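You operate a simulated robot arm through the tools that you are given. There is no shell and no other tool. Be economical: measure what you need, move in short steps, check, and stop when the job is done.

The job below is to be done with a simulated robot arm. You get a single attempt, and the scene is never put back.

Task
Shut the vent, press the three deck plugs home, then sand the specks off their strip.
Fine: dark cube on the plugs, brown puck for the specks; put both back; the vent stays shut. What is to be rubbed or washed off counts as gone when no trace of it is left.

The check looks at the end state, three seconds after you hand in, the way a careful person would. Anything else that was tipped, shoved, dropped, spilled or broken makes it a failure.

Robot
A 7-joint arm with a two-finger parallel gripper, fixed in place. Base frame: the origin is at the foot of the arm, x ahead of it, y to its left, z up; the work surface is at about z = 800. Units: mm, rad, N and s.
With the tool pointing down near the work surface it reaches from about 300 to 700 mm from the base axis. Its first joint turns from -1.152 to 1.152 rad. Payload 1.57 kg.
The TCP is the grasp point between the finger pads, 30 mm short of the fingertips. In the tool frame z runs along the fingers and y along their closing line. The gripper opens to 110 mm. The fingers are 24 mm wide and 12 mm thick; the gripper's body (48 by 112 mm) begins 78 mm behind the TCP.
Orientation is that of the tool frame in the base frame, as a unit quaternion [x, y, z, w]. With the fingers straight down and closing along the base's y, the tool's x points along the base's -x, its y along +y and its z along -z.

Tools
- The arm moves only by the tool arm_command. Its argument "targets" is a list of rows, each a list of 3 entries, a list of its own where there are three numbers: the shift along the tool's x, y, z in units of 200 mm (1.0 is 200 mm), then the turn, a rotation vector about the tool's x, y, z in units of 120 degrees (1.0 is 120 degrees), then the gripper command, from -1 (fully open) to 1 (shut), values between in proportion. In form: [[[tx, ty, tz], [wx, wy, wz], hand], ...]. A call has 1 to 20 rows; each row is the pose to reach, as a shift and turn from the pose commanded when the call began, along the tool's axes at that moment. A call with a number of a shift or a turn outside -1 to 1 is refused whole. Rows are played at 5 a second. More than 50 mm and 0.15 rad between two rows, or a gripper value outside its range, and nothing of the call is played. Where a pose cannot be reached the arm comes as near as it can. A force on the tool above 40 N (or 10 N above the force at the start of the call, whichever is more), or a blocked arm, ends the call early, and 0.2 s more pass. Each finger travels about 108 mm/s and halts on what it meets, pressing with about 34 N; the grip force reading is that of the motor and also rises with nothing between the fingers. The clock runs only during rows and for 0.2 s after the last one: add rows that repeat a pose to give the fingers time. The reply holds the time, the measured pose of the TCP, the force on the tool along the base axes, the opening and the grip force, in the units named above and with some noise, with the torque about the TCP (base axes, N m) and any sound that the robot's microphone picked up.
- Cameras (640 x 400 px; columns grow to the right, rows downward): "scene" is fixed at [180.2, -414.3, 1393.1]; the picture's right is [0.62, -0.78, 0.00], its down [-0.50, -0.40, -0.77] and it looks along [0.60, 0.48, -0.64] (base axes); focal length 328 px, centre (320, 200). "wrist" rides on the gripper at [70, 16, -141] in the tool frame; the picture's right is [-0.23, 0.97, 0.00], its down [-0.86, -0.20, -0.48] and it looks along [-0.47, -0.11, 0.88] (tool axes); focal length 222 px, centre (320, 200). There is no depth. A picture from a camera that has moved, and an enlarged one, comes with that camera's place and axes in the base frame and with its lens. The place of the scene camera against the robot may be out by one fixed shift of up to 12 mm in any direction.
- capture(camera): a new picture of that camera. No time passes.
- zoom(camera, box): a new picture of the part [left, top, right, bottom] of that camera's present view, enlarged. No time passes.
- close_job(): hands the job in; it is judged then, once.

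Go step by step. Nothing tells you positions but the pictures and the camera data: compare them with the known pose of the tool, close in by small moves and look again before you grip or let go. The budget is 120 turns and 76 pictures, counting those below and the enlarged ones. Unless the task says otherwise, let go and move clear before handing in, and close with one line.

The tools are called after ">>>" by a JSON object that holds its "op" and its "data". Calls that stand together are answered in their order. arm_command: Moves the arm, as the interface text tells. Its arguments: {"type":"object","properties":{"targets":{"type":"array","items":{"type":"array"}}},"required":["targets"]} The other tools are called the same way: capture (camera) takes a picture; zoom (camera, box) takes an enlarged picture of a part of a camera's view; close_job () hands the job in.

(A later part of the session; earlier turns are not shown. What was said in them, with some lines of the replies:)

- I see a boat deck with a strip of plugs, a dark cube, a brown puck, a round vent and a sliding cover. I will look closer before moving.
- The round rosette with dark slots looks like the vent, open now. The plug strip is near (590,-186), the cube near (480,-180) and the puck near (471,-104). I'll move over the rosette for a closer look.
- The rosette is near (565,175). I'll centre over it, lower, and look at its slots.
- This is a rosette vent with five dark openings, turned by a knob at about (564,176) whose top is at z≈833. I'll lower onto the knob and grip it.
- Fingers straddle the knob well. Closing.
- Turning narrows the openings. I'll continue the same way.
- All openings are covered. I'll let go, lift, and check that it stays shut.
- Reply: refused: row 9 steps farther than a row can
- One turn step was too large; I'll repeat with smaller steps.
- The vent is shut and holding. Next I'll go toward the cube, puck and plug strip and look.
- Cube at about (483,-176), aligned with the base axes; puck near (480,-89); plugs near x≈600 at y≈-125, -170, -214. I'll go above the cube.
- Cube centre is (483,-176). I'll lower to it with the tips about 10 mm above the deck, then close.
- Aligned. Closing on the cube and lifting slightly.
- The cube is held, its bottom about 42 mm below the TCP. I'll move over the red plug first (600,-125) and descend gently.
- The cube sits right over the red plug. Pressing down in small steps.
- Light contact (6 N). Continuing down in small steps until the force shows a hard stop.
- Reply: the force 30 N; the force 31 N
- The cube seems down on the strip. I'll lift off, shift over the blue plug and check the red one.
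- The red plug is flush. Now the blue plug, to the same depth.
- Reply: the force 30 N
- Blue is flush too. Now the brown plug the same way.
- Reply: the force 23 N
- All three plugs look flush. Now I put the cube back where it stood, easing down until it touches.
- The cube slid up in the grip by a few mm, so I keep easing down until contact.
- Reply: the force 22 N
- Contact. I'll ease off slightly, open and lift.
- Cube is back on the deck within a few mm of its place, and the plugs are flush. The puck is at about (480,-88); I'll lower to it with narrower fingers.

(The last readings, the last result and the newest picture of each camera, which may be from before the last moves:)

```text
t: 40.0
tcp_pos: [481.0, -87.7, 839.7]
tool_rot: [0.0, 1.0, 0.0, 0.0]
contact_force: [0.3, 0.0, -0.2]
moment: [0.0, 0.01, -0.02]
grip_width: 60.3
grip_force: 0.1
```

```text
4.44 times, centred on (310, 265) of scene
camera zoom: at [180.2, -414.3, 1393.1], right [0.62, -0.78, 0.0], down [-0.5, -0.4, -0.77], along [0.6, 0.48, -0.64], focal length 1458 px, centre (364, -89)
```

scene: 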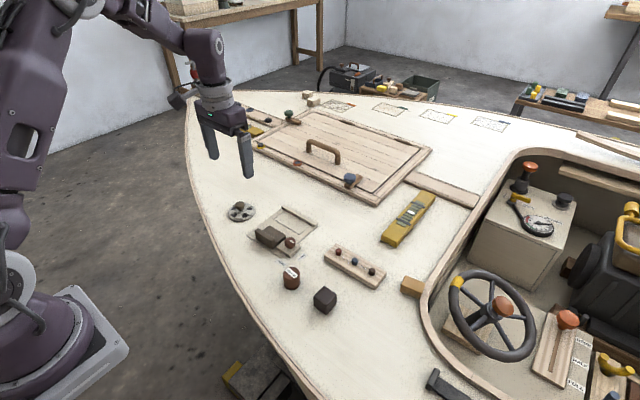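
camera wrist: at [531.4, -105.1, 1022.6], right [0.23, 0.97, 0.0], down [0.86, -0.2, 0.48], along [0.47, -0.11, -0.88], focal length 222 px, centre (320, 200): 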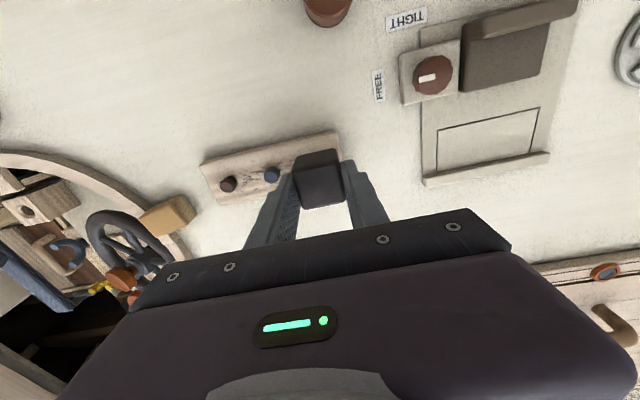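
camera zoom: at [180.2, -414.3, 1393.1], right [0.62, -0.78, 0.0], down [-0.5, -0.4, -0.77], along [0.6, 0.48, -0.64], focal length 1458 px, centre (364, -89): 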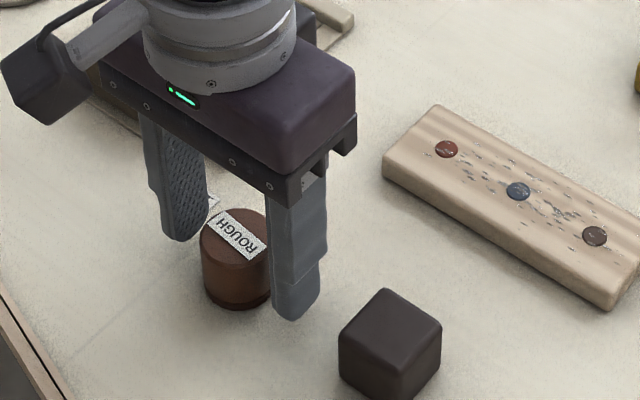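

Well centred. Closing on the puck and lifting.

>>> {"op": "arm_command", "data": {"targets": [[[0.006, 0, 0], [0, 0, 0], 0.2], [[0.006, 0, 0], [0, 0, 0], 0.5], [[0.006, 0, 0], [0, 0, 0], 1], [[0.006, 0, 0], [0, 0, 0], 1], [[0.006, 0, 0], [0, 0, 0], 1]]}}

>>> {"op": "arm_command", "data": {"targets": [[[0, 0, -0.1], [0, 0, 0], 1], [[0, 0, -0.3], [0, 0, 0], 1], [[-0.2, -0.06, -0.3], [0, 0, 0], 1], [[-0.4, -0.12, -0.3], [0, 0, 0], 1], [[-0.6, -0.18, -0.3], [0, 0, 0], 1], [[-0.6, -0.18, -0.18], [0, 0, 0], 1], [[-0.6, -0.18, -0.18], [0, 0, 0], 1]]}}

>>> {"op": "zoom", "data": {"camera": "scene", "box": [300, 200, 420, 300]}}

```text
t: 41.2
tcp_pos: [479.7, -88.3, 840.1]
tool_rot: [0.0, 1.0, -0.001, 0.0]
contact_force: [1.1, -0.5, 0.1]
moment: [-0.01, 0.02, -0.03]
grip_width: 34.3
grip_force: 33.5
```

```text
t: 42.8
tcp_pos: [601.6, -122.3, 878.9]
tool_rot: [0.0, 1.0, 0.0, 0.001]
contact_force: [-0.7, 0.3, -1.4]
moment: [0.03, 0.03, 0.02]
grip_width: 34.0
grip_force: 34.0
```

```text
4.00 times, centred on (360, 250) of scene
camera zoom: at [180.2, -414.3, 1393.1], right [0.62, -0.78, 0.0], down [-0.5, -0.4, -0.77], along [0.6, 0.48, -0.64], focal length 1312 px, centre (160, 0)
```

zoom: 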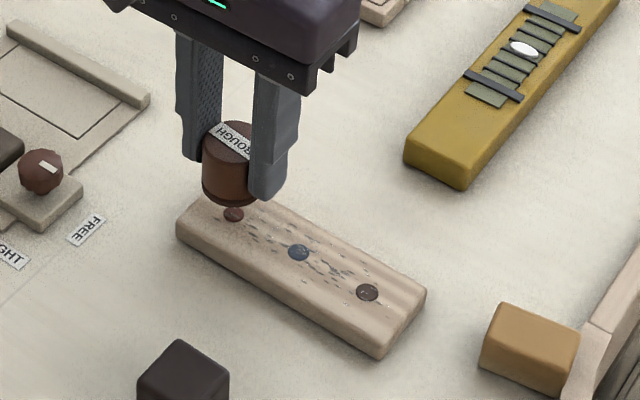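

The puck is over the strip's red end with the dark abrasive face down. Lowering until light contact.

>>> {"op": "arm_command", "data": {"targets": [[[0, 0, 0.05], [0, 0, 0], 1], [[0, 0, 0.09], [0, 0, 0], 1], [[0, 0, 0.1], [0, 0, 0], 1], [[0, 0, 0.105], [0, 0, 0], 1], [[0, 0, 0.11], [0, 0, 0], 1], [[0, 0, 0.115], [0, 0, 0], 1], [[0, 0, 0.115], [0, 0, 0], 1]]}}

```text
t: 44.4
tcp_pos: [600.7, -121.5, 854.9]
tool_rot: [0.0, 1.0, -0.001, 0.001]
contact_force: [-5.3, 1.0, 24.0]
moment: [0.08, 0.23, 0.15]
grip_width: 34.0
grip_force: 34.3
```

Contact at about 24 N. I'll ease a little and make a first stroke along the strip.

>>> {"op": "arm_command", "data": {"targets": [[[0, 0, -0.003], [0, 0, 0], 1], [[0, -0.06, -0.003], [0, 0, 0], 1], [[0, -0.12, -0.003], [0, 0, 0], 1], [[0, -0.18, -0.003], [0, 0, 0], 1], [[0, -0.24, -0.003], [0, 0, 0], 1], [[0, -0.3, -0.003], [0, 0, 0], 1], [[0, -0.36, -0.003], [0, 0, 0], 1], [[0, -0.42, -0.003], [0, 0, 0], 1], [[0, -0.48, -0.003], [0, 0, 0], 1], [[0, -0.48, -0.003], [0, 0, 0], 1]]}}

>>> {"op": "zoom", "data": {"camera": "scene", "box": [310, 210, 400, 290]}}

```text
t: 46.6
tcp_pos: [601.0, -219.0, 855.5]
tool_rot: [0.0, 1.0, 0.001, 0.0]
contact_force: [-0.3, -0.6, 0.0]
moment: [0.04, -0.02, 0.03]
grip_width: 33.9
grip_force: 34.5
```

```text
5.00 times, centred on (355, 250) of scene
camera zoom: at [180.2, -414.3, 1393.1], right [0.62, -0.78, 0.0], down [-0.5, -0.4, -0.77], along [0.6, 0.48, -0.64], focal length 1641 px, centre (145, -50)
```

zoom: 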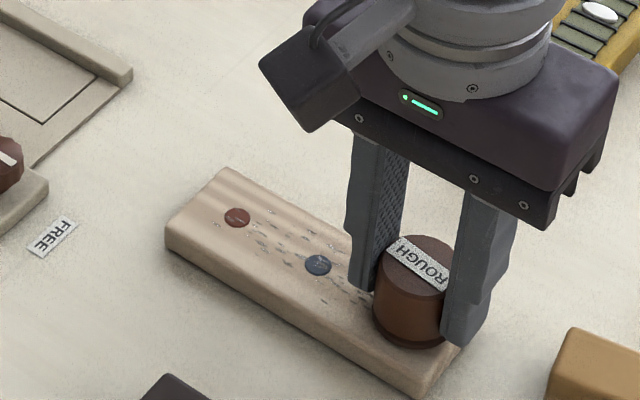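

Contact was too light at this height. I'll press slightly harder and stroke back.

>>> {"op": "arm_command", "data": {"targets": [[[0, 0, 0.004], [0, 0, 0], 1], [[0, 0, 0.008], [0, 0, 0], 1], [[0, 0, 0.008], [0, 0, 0], 1]]}}

>>> {"op": "arm_command", "data": {"targets": [[[0, 0.06, 0], [0, 0, 0], 1], [[0, 0.12, 0], [0, 0, 0], 1], [[0, 0.18, 0], [0, 0, 0], 1], [[0, 0.24, 0], [0, 0, 0], 1], [[0, 0.24, 0], [0, 0, 0], 1]]}}

>>> {"op": "zoom", "data": {"camera": "scene", "box": [310, 210, 400, 290]}}

```text
t: 47.4
tcp_pos: [600.8, -219.3, 854.4]
tool_rot: [0.0, 1.0, -0.002, 0.0]
contact_force: [-3.7, 0.7, 14.1]
moment: [0.07, 0.12, 0.07]
grip_width: 33.9
grip_force: 34.0
```

```text
t: 48.6
tcp_pos: [598.8, -170.4, 852.8]
tool_rot: [0.001, 1.0, 0.0, 0.001]
contact_force: [0.0, -4.5, 11.5]
moment: [-0.19, -0.01, 0.0]
grip_width: 34.4
grip_force: 34.2
```

```text
5.00 times, centred on (355, 250) of scene
camera zoom: at [180.0, -414.4, 1393.1], right [0.62, -0.78, 0.0], down [-0.5, -0.4, -0.77], along [0.6, 0.48, -0.64], focal length 1641 px, centre (145, -50)
```

zoom: 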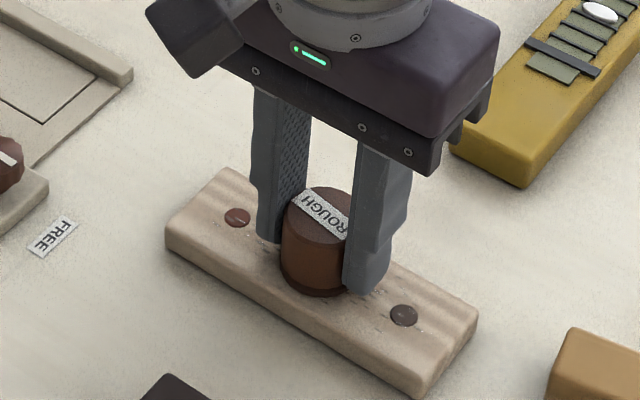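

Sanding works under about 12 N. Continuing full strokes in shifted lanes.

>>> {"op": "arm_command", "data": {"targets": [[[0, 0.06, 0.002], [0, 0, 0], 1], [[0, 0.12, 0.002], [0, 0, 0], 1], [[0, 0.18, 0.002], [0, 0, 0], 1], [[0, 0.24, 0.002], [0, 0, 0], 1], [[0.04, 0.24, 0.002], [0, 0, 0], 1], [[0.04, 0.18, 0.002], [0, 0, 0], 1], [[0.04, 0.12, 0.002], [0, 0, 0], 1], [[0.04, 0.06, 0.002], [0, 0, 0], 1], [[0.04, 0, 0.002], [0, 0, 0], 1], [[0.04, -0.06, 0.002], [0, 0, 0], 1], [[0.04, -0.12, 0.002], [0, 0, 0], 1], [[0.04, -0.18, 0.002], [0, 0, 0], 1], [[0.04, -0.24, 0.002], [0, 0, 0], 1], [[0, -0.24, 0.002], [0, 0, 0], 1], [[-0.04, -0.24, 0.002], [0, 0, 0], 1]]}}

>>> {"op": "arm_command", "data": {"targets": [[[0, 0.06, 0.002], [0, 0, 0], 1], [[0, 0.12, 0.002], [0, 0, 0], 1], [[0, 0.18, 0.002], [0, 0, 0], 1], [[0, 0.24, 0.002], [0, 0, 0], 1], [[0, 0.3, 0.002], [0, 0, 0], 1], [[0, 0.36, 0.002], [0, 0, 0], 1], [[0, 0.42, 0.002], [0, 0, 0], 1], [[0, 0.48, 0.002], [0, 0, 0], 1], [[0.04, 0.48, 0.002], [0, 0, 0], 1], [[0.04, 0.42, 0.002], [0, 0, 0], 1], [[0.04, 0.36, 0.002], [0, 0, 0], 1], [[0.04, 0.3, 0.002], [0, 0, 0], 1], [[0.04, 0.24, 0.002], [0, 0, 0], 1], [[0.04, 0.18, 0.002], [0, 0, 0], 1], [[0.04, 0.12, 0.002], [0, 0, 0], 1], [[0.04, 0.06, 0.002], [0, 0, 0], 1], [[0.04, 0, 0.002], [0, 0, 0], 1], [[0.04, 0, 0.002], [0, 0, 0], 1]]}}

>>> {"op": "zoom", "data": {"camera": "scene", "box": [310, 210, 400, 290]}}

```text
t: 51.8
tcp_pos: [609.4, -218.8, 851.5]
tool_rot: [0.0, 1.0, -0.001, 0.0]
contact_force: [-2.8, -0.3, 6.7]
moment: [-0.05, 0.03, 0.0]
grip_width: 33.5
grip_force: 34.3
```

```text
t: 55.6
tcp_pos: [601.8, -219.8, 853.1]
tool_rot: [0.0, 1.0, -0.001, 0.0]
contact_force: [-0.7, 1.0, 5.2]
moment: [0.07, 0.02, 0.03]
grip_width: 33.9
grip_force: 34.5
```

```text
5.00 times, centred on (355, 250) of scene
camera zoom: at [180.1, -414.3, 1393.1], right [0.62, -0.78, 0.0], down [-0.5, -0.4, -0.77], along [0.6, 0.48, -0.64], focal length 1641 px, centre (145, -50)
```

zoom: 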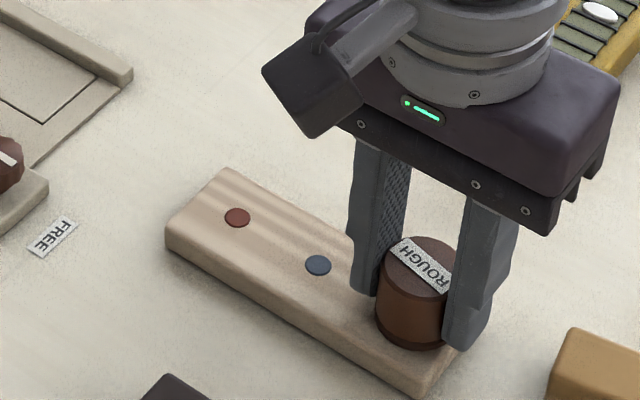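

The strip looks clean here. I'll lift off, return over the puck's home spot, and check the strip.

>>> {"op": "arm_command", "data": {"targets": [[[0, 0, -0.12], [0, 0, 0], 1], [[0, 0, -0.24], [0, 0, 0], 1], [[0.1, 0.11, -0.244], [0, 0, 0], 1], [[0.2, 0.22, -0.244], [0, 0, 0], 1], [[0.3, 0.33, -0.244], [0, 0, 0], 1], [[0.4, 0.44, -0.244], [0, 0, 0], 1], [[0.5, 0.55, -0.244], [0, 0, 0], 1], [[0.6, 0.66, -0.244], [0, 0, 0], 1], [[0.6, 0.66, -0.244], [0, 0, 0], 1]]}}

>>> {"op": "zoom", "data": {"camera": "scene", "box": [320, 230, 400, 295]}}

>>> {"op": "zoom", "data": {"camera": "scene", "box": [250, 220, 370, 310]}}

```text
t: 57.6
tcp_pos: [480.2, -87.3, 900.3]
tool_rot: [0.0, 1.0, 0.0, 0.0]
contact_force: [0.5, -0.4, -1.0]
moment: [0.02, 0.0, -0.02]
grip_width: 33.3
grip_force: 34.1
```

```text
6.15 times, centred on (360, 262) of scene
camera zoom: at [180.2, -414.3, 1393.1], right [0.62, -0.78, 0.0], down [-0.5, -0.4, -0.77], along [0.6, 0.48, -0.64], focal length 2019 px, centre (74, -185)
```

zoom: 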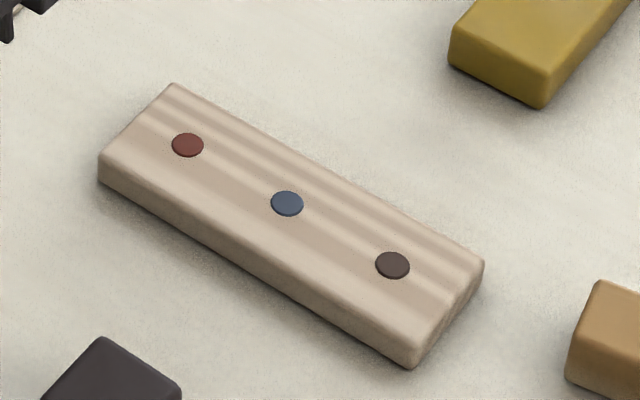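

```text
4.44 times, centred on (310, 265) of scene
camera zoom: at [180.2, -414.3, 1393.1], right [0.62, -0.78, 0.0], down [-0.5, -0.4, -0.77], along [0.6, 0.48, -0.64], focal length 1458 px, centre (364, -89)
```

zoom: 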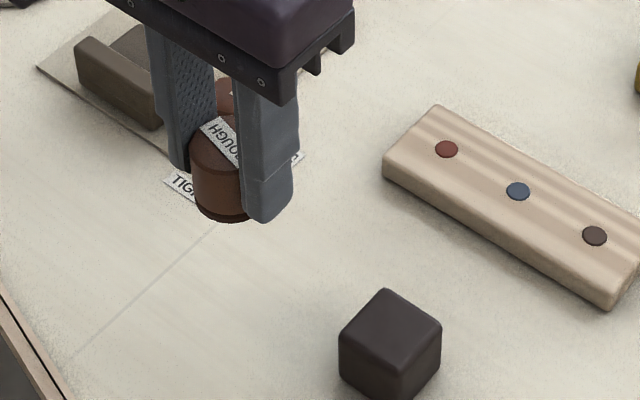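

The strip is spotless and all plugs are flush. Lowering the puck onto its place.

>>> {"op": "arm_command", "data": {"targets": [[[0, 0, 0.1], [0, 0, 0], 1], [[0, 0, 0.2], [0, 0, 0], 1], [[0, 0, 0.27], [0, 0, 0], 1], [[0, 0, 0.29], [0, 0, 0], 1], [[0, 0, 0.3], [0, 0, 0], 1], [[0, 0, 0.305], [0, 0, 0], 1], [[0, 0, 0.31], [0, 0, 0], 1], [[0, 0, 0.31], [0, 0, 0], 1]]}}

```text
t: 59.4
tcp_pos: [480.7, -85.9, 839.1]
tool_rot: [0.001, 1.0, 0.001, 0.0]
contact_force: [-0.3, 0.3, -1.6]
moment: [-0.04, 0.02, 0.01]
grip_width: 33.3
grip_force: 33.9
```

>>> {"op": "arm_command", "data": {"targets": [[[0, 0, 0.004], [0, 0, 0], 1], [[0, 0, 0.008], [0, 0, 0], 1], [[0, 0, 0.01], [0, 0, 0], 1], [[0, 0, 0.01], [0, 0, 0], 1]]}}

```text
t: 60.4
tcp_pos: [481.6, -87.0, 836.2]
tool_rot: [0.0, 1.0, -0.001, 0.0]
contact_force: [0.5, 1.1, 2.7]
moment: [0.01, -0.03, 0.0]
grip_width: 33.9
grip_force: 34.0
```

First touch felt. A hair more, then release and lift straight up.

>>> {"op": "arm_command", "data": {"targets": [[[0, 0, 0.002], [0, 0, 0], 1], [[0, 0, 0.002], [0, 0, 0], 0.3], [[0, 0, 0.002], [0, 0, 0], 0.0], [[0, 0, 0.002], [0, 0, 0], -0.1], [[0, 0, 0.002], [0, 0, 0], -0.1], [[0, 0, -0.2], [0, 0, 0], -0.1], [[0, 0, -0.4], [0, 0, 0], -0.1], [[0.1, 0.1, -0.6], [0, 0, 0], -0.1], [[0.2, 0.2, -0.8], [0, 0, 0], -0.1], [[0.2, 0.4, -0.9], [0, 0, 0], -0.1], [[0.2, 0.4, -0.9], [0, 0, 0], -0.1]]}}

>>> {"op": "capture", "data": {"camera": "scene"}}

>>> {"op": "zoom", "data": {"camera": "scene", "box": [210, 180, 410, 320]}}

>>> {"op": "zoom", "data": {"camera": "wrist", "box": [180, 60, 500, 260]}}

```text
t: 62.8
tcp_pos: [441.8, -5.9, 1017.7]
tool_rot: [0.0, 1.0, 0.0, 0.0]
contact_force: [0.4, 0.2, -0.3]
moment: [0.01, 0.0, -0.01]
grip_width: 60.6
grip_force: 0.1
```

```text
30 pictures are left
```

scene: 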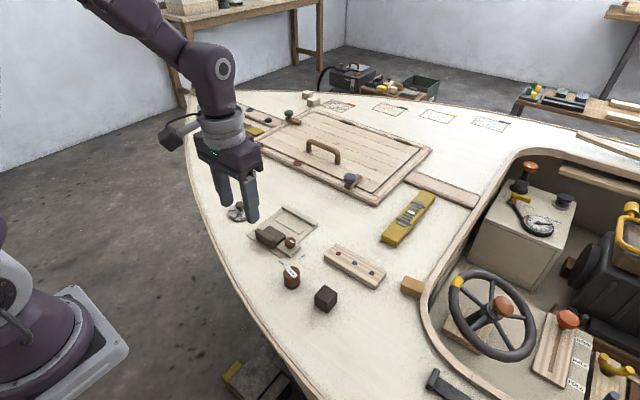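

```text
2.86 times, centred on (310, 250) of scene
camera zoom: at [180.2, -414.3, 1393.1], right [0.62, -0.78, 0.0], down [-0.5, -0.4, -0.77], along [0.6, 0.48, -0.64], focal length 938 px, centre (349, 57)
```

zoom: 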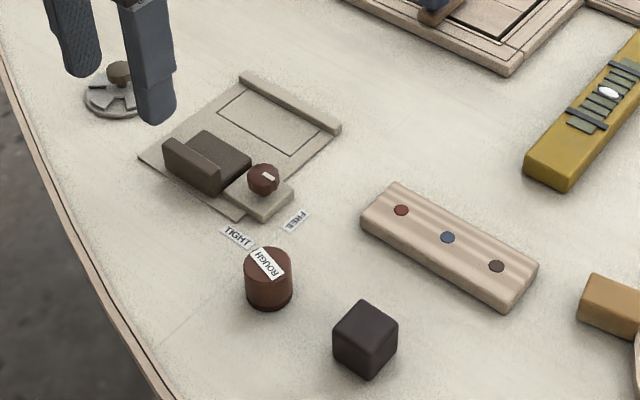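

```text
2.00 times, centred on (340, 160) of wrist
camera zoom: at [373.1, 10.6, 1158.3], right [0.23, 0.97, 0.0], down [0.86, -0.2, 0.48], along [0.47, -0.11, -0.88], focal length 444 px, centre (280, 280)
```

zoom: 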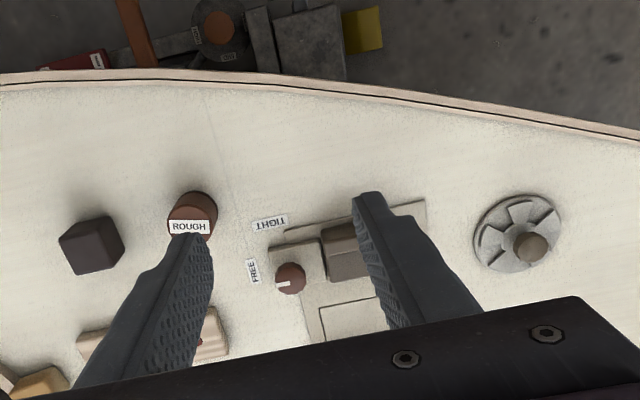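

Puck and cube are back upright. I'll check the vent once more from up close.

>>> {"op": "arm_command", "data": {"targets": [[[-0.1, 0.2, 0], [0, 0, 0], -0.1], [[-0.2, 0.4, 0], [0, 0, 0], -0.1], [[-0.3, 0.6, 0], [0, 0, 0], -0.1], [[-0.4, 0.8, 0], [0, 0, 0], -0.1], [[-0.4, 0.85, 0], [0, 0, 0], -0.1], [[-0.4, 0.85, 0], [0, 0, 0], -0.1]]}}

>>> {"op": "zoom", "data": {"camera": "wrist", "box": [240, 90, 440, 215]}}

>>> {"op": "zoom", "data": {"camera": "scene", "box": [200, 180, 300, 240]}}

```text
t: 64.2
tcp_pos: [520.7, 163.7, 1017.0]
tool_rot: [-0.001, 1.0, 0.0, 0.001]
contact_force: [0.1, -0.1, 1.1]
moment: [-0.02, -0.03, 0.02]
grip_width: 60.2
grip_force: 0.0
```

```text
3.20 times, centred on (340, 152) of wrist
camera zoom: at [453.2, 179.9, 1158.7], right [0.23, 0.97, 0.0], down [0.86, -0.2, 0.48], along [0.47, -0.11, -0.88], focal length 711 px, centre (256, 352)
```

zoom: 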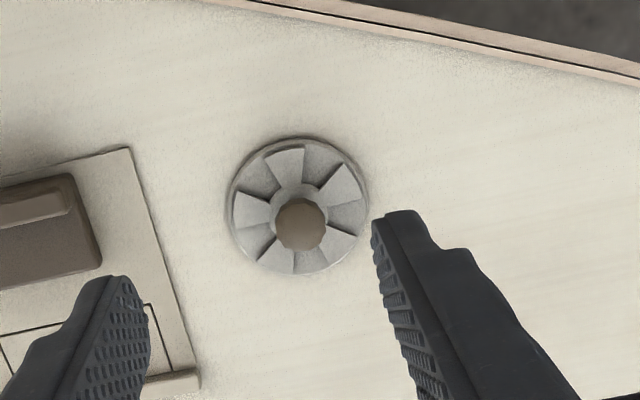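

```text
6.40 times, centred on (250, 210) of scene
camera zoom: at [180.3, -414.3, 1393.1], right [0.62, -0.78, 0.0], down [-0.5, -0.4, -0.77], along [0.6, 0.48, -0.64], focal length 2100 px, centre (768, 136)
```

zoom: 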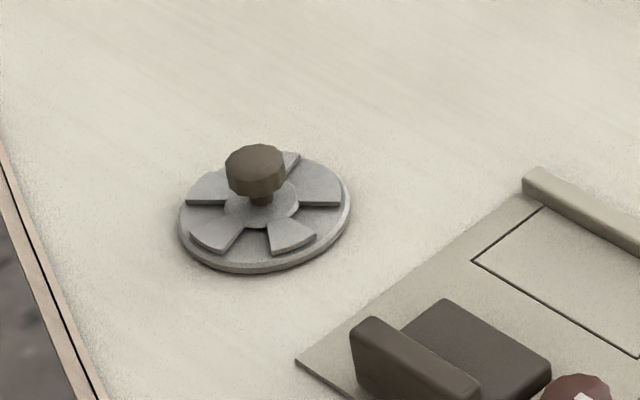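

The vent is still fully shut, the plugs are flush, the strip is clean, and the arm is clear. Handing in.

>>> {"op": "close_job", "data": {}}

```text
The job is handed in.
```

The job is handed in: the vent is shut, the three plugs are flush, the specks are gone with no trace visible, and the cube and puck are back. The cube sits about 5 mm off its original spot.
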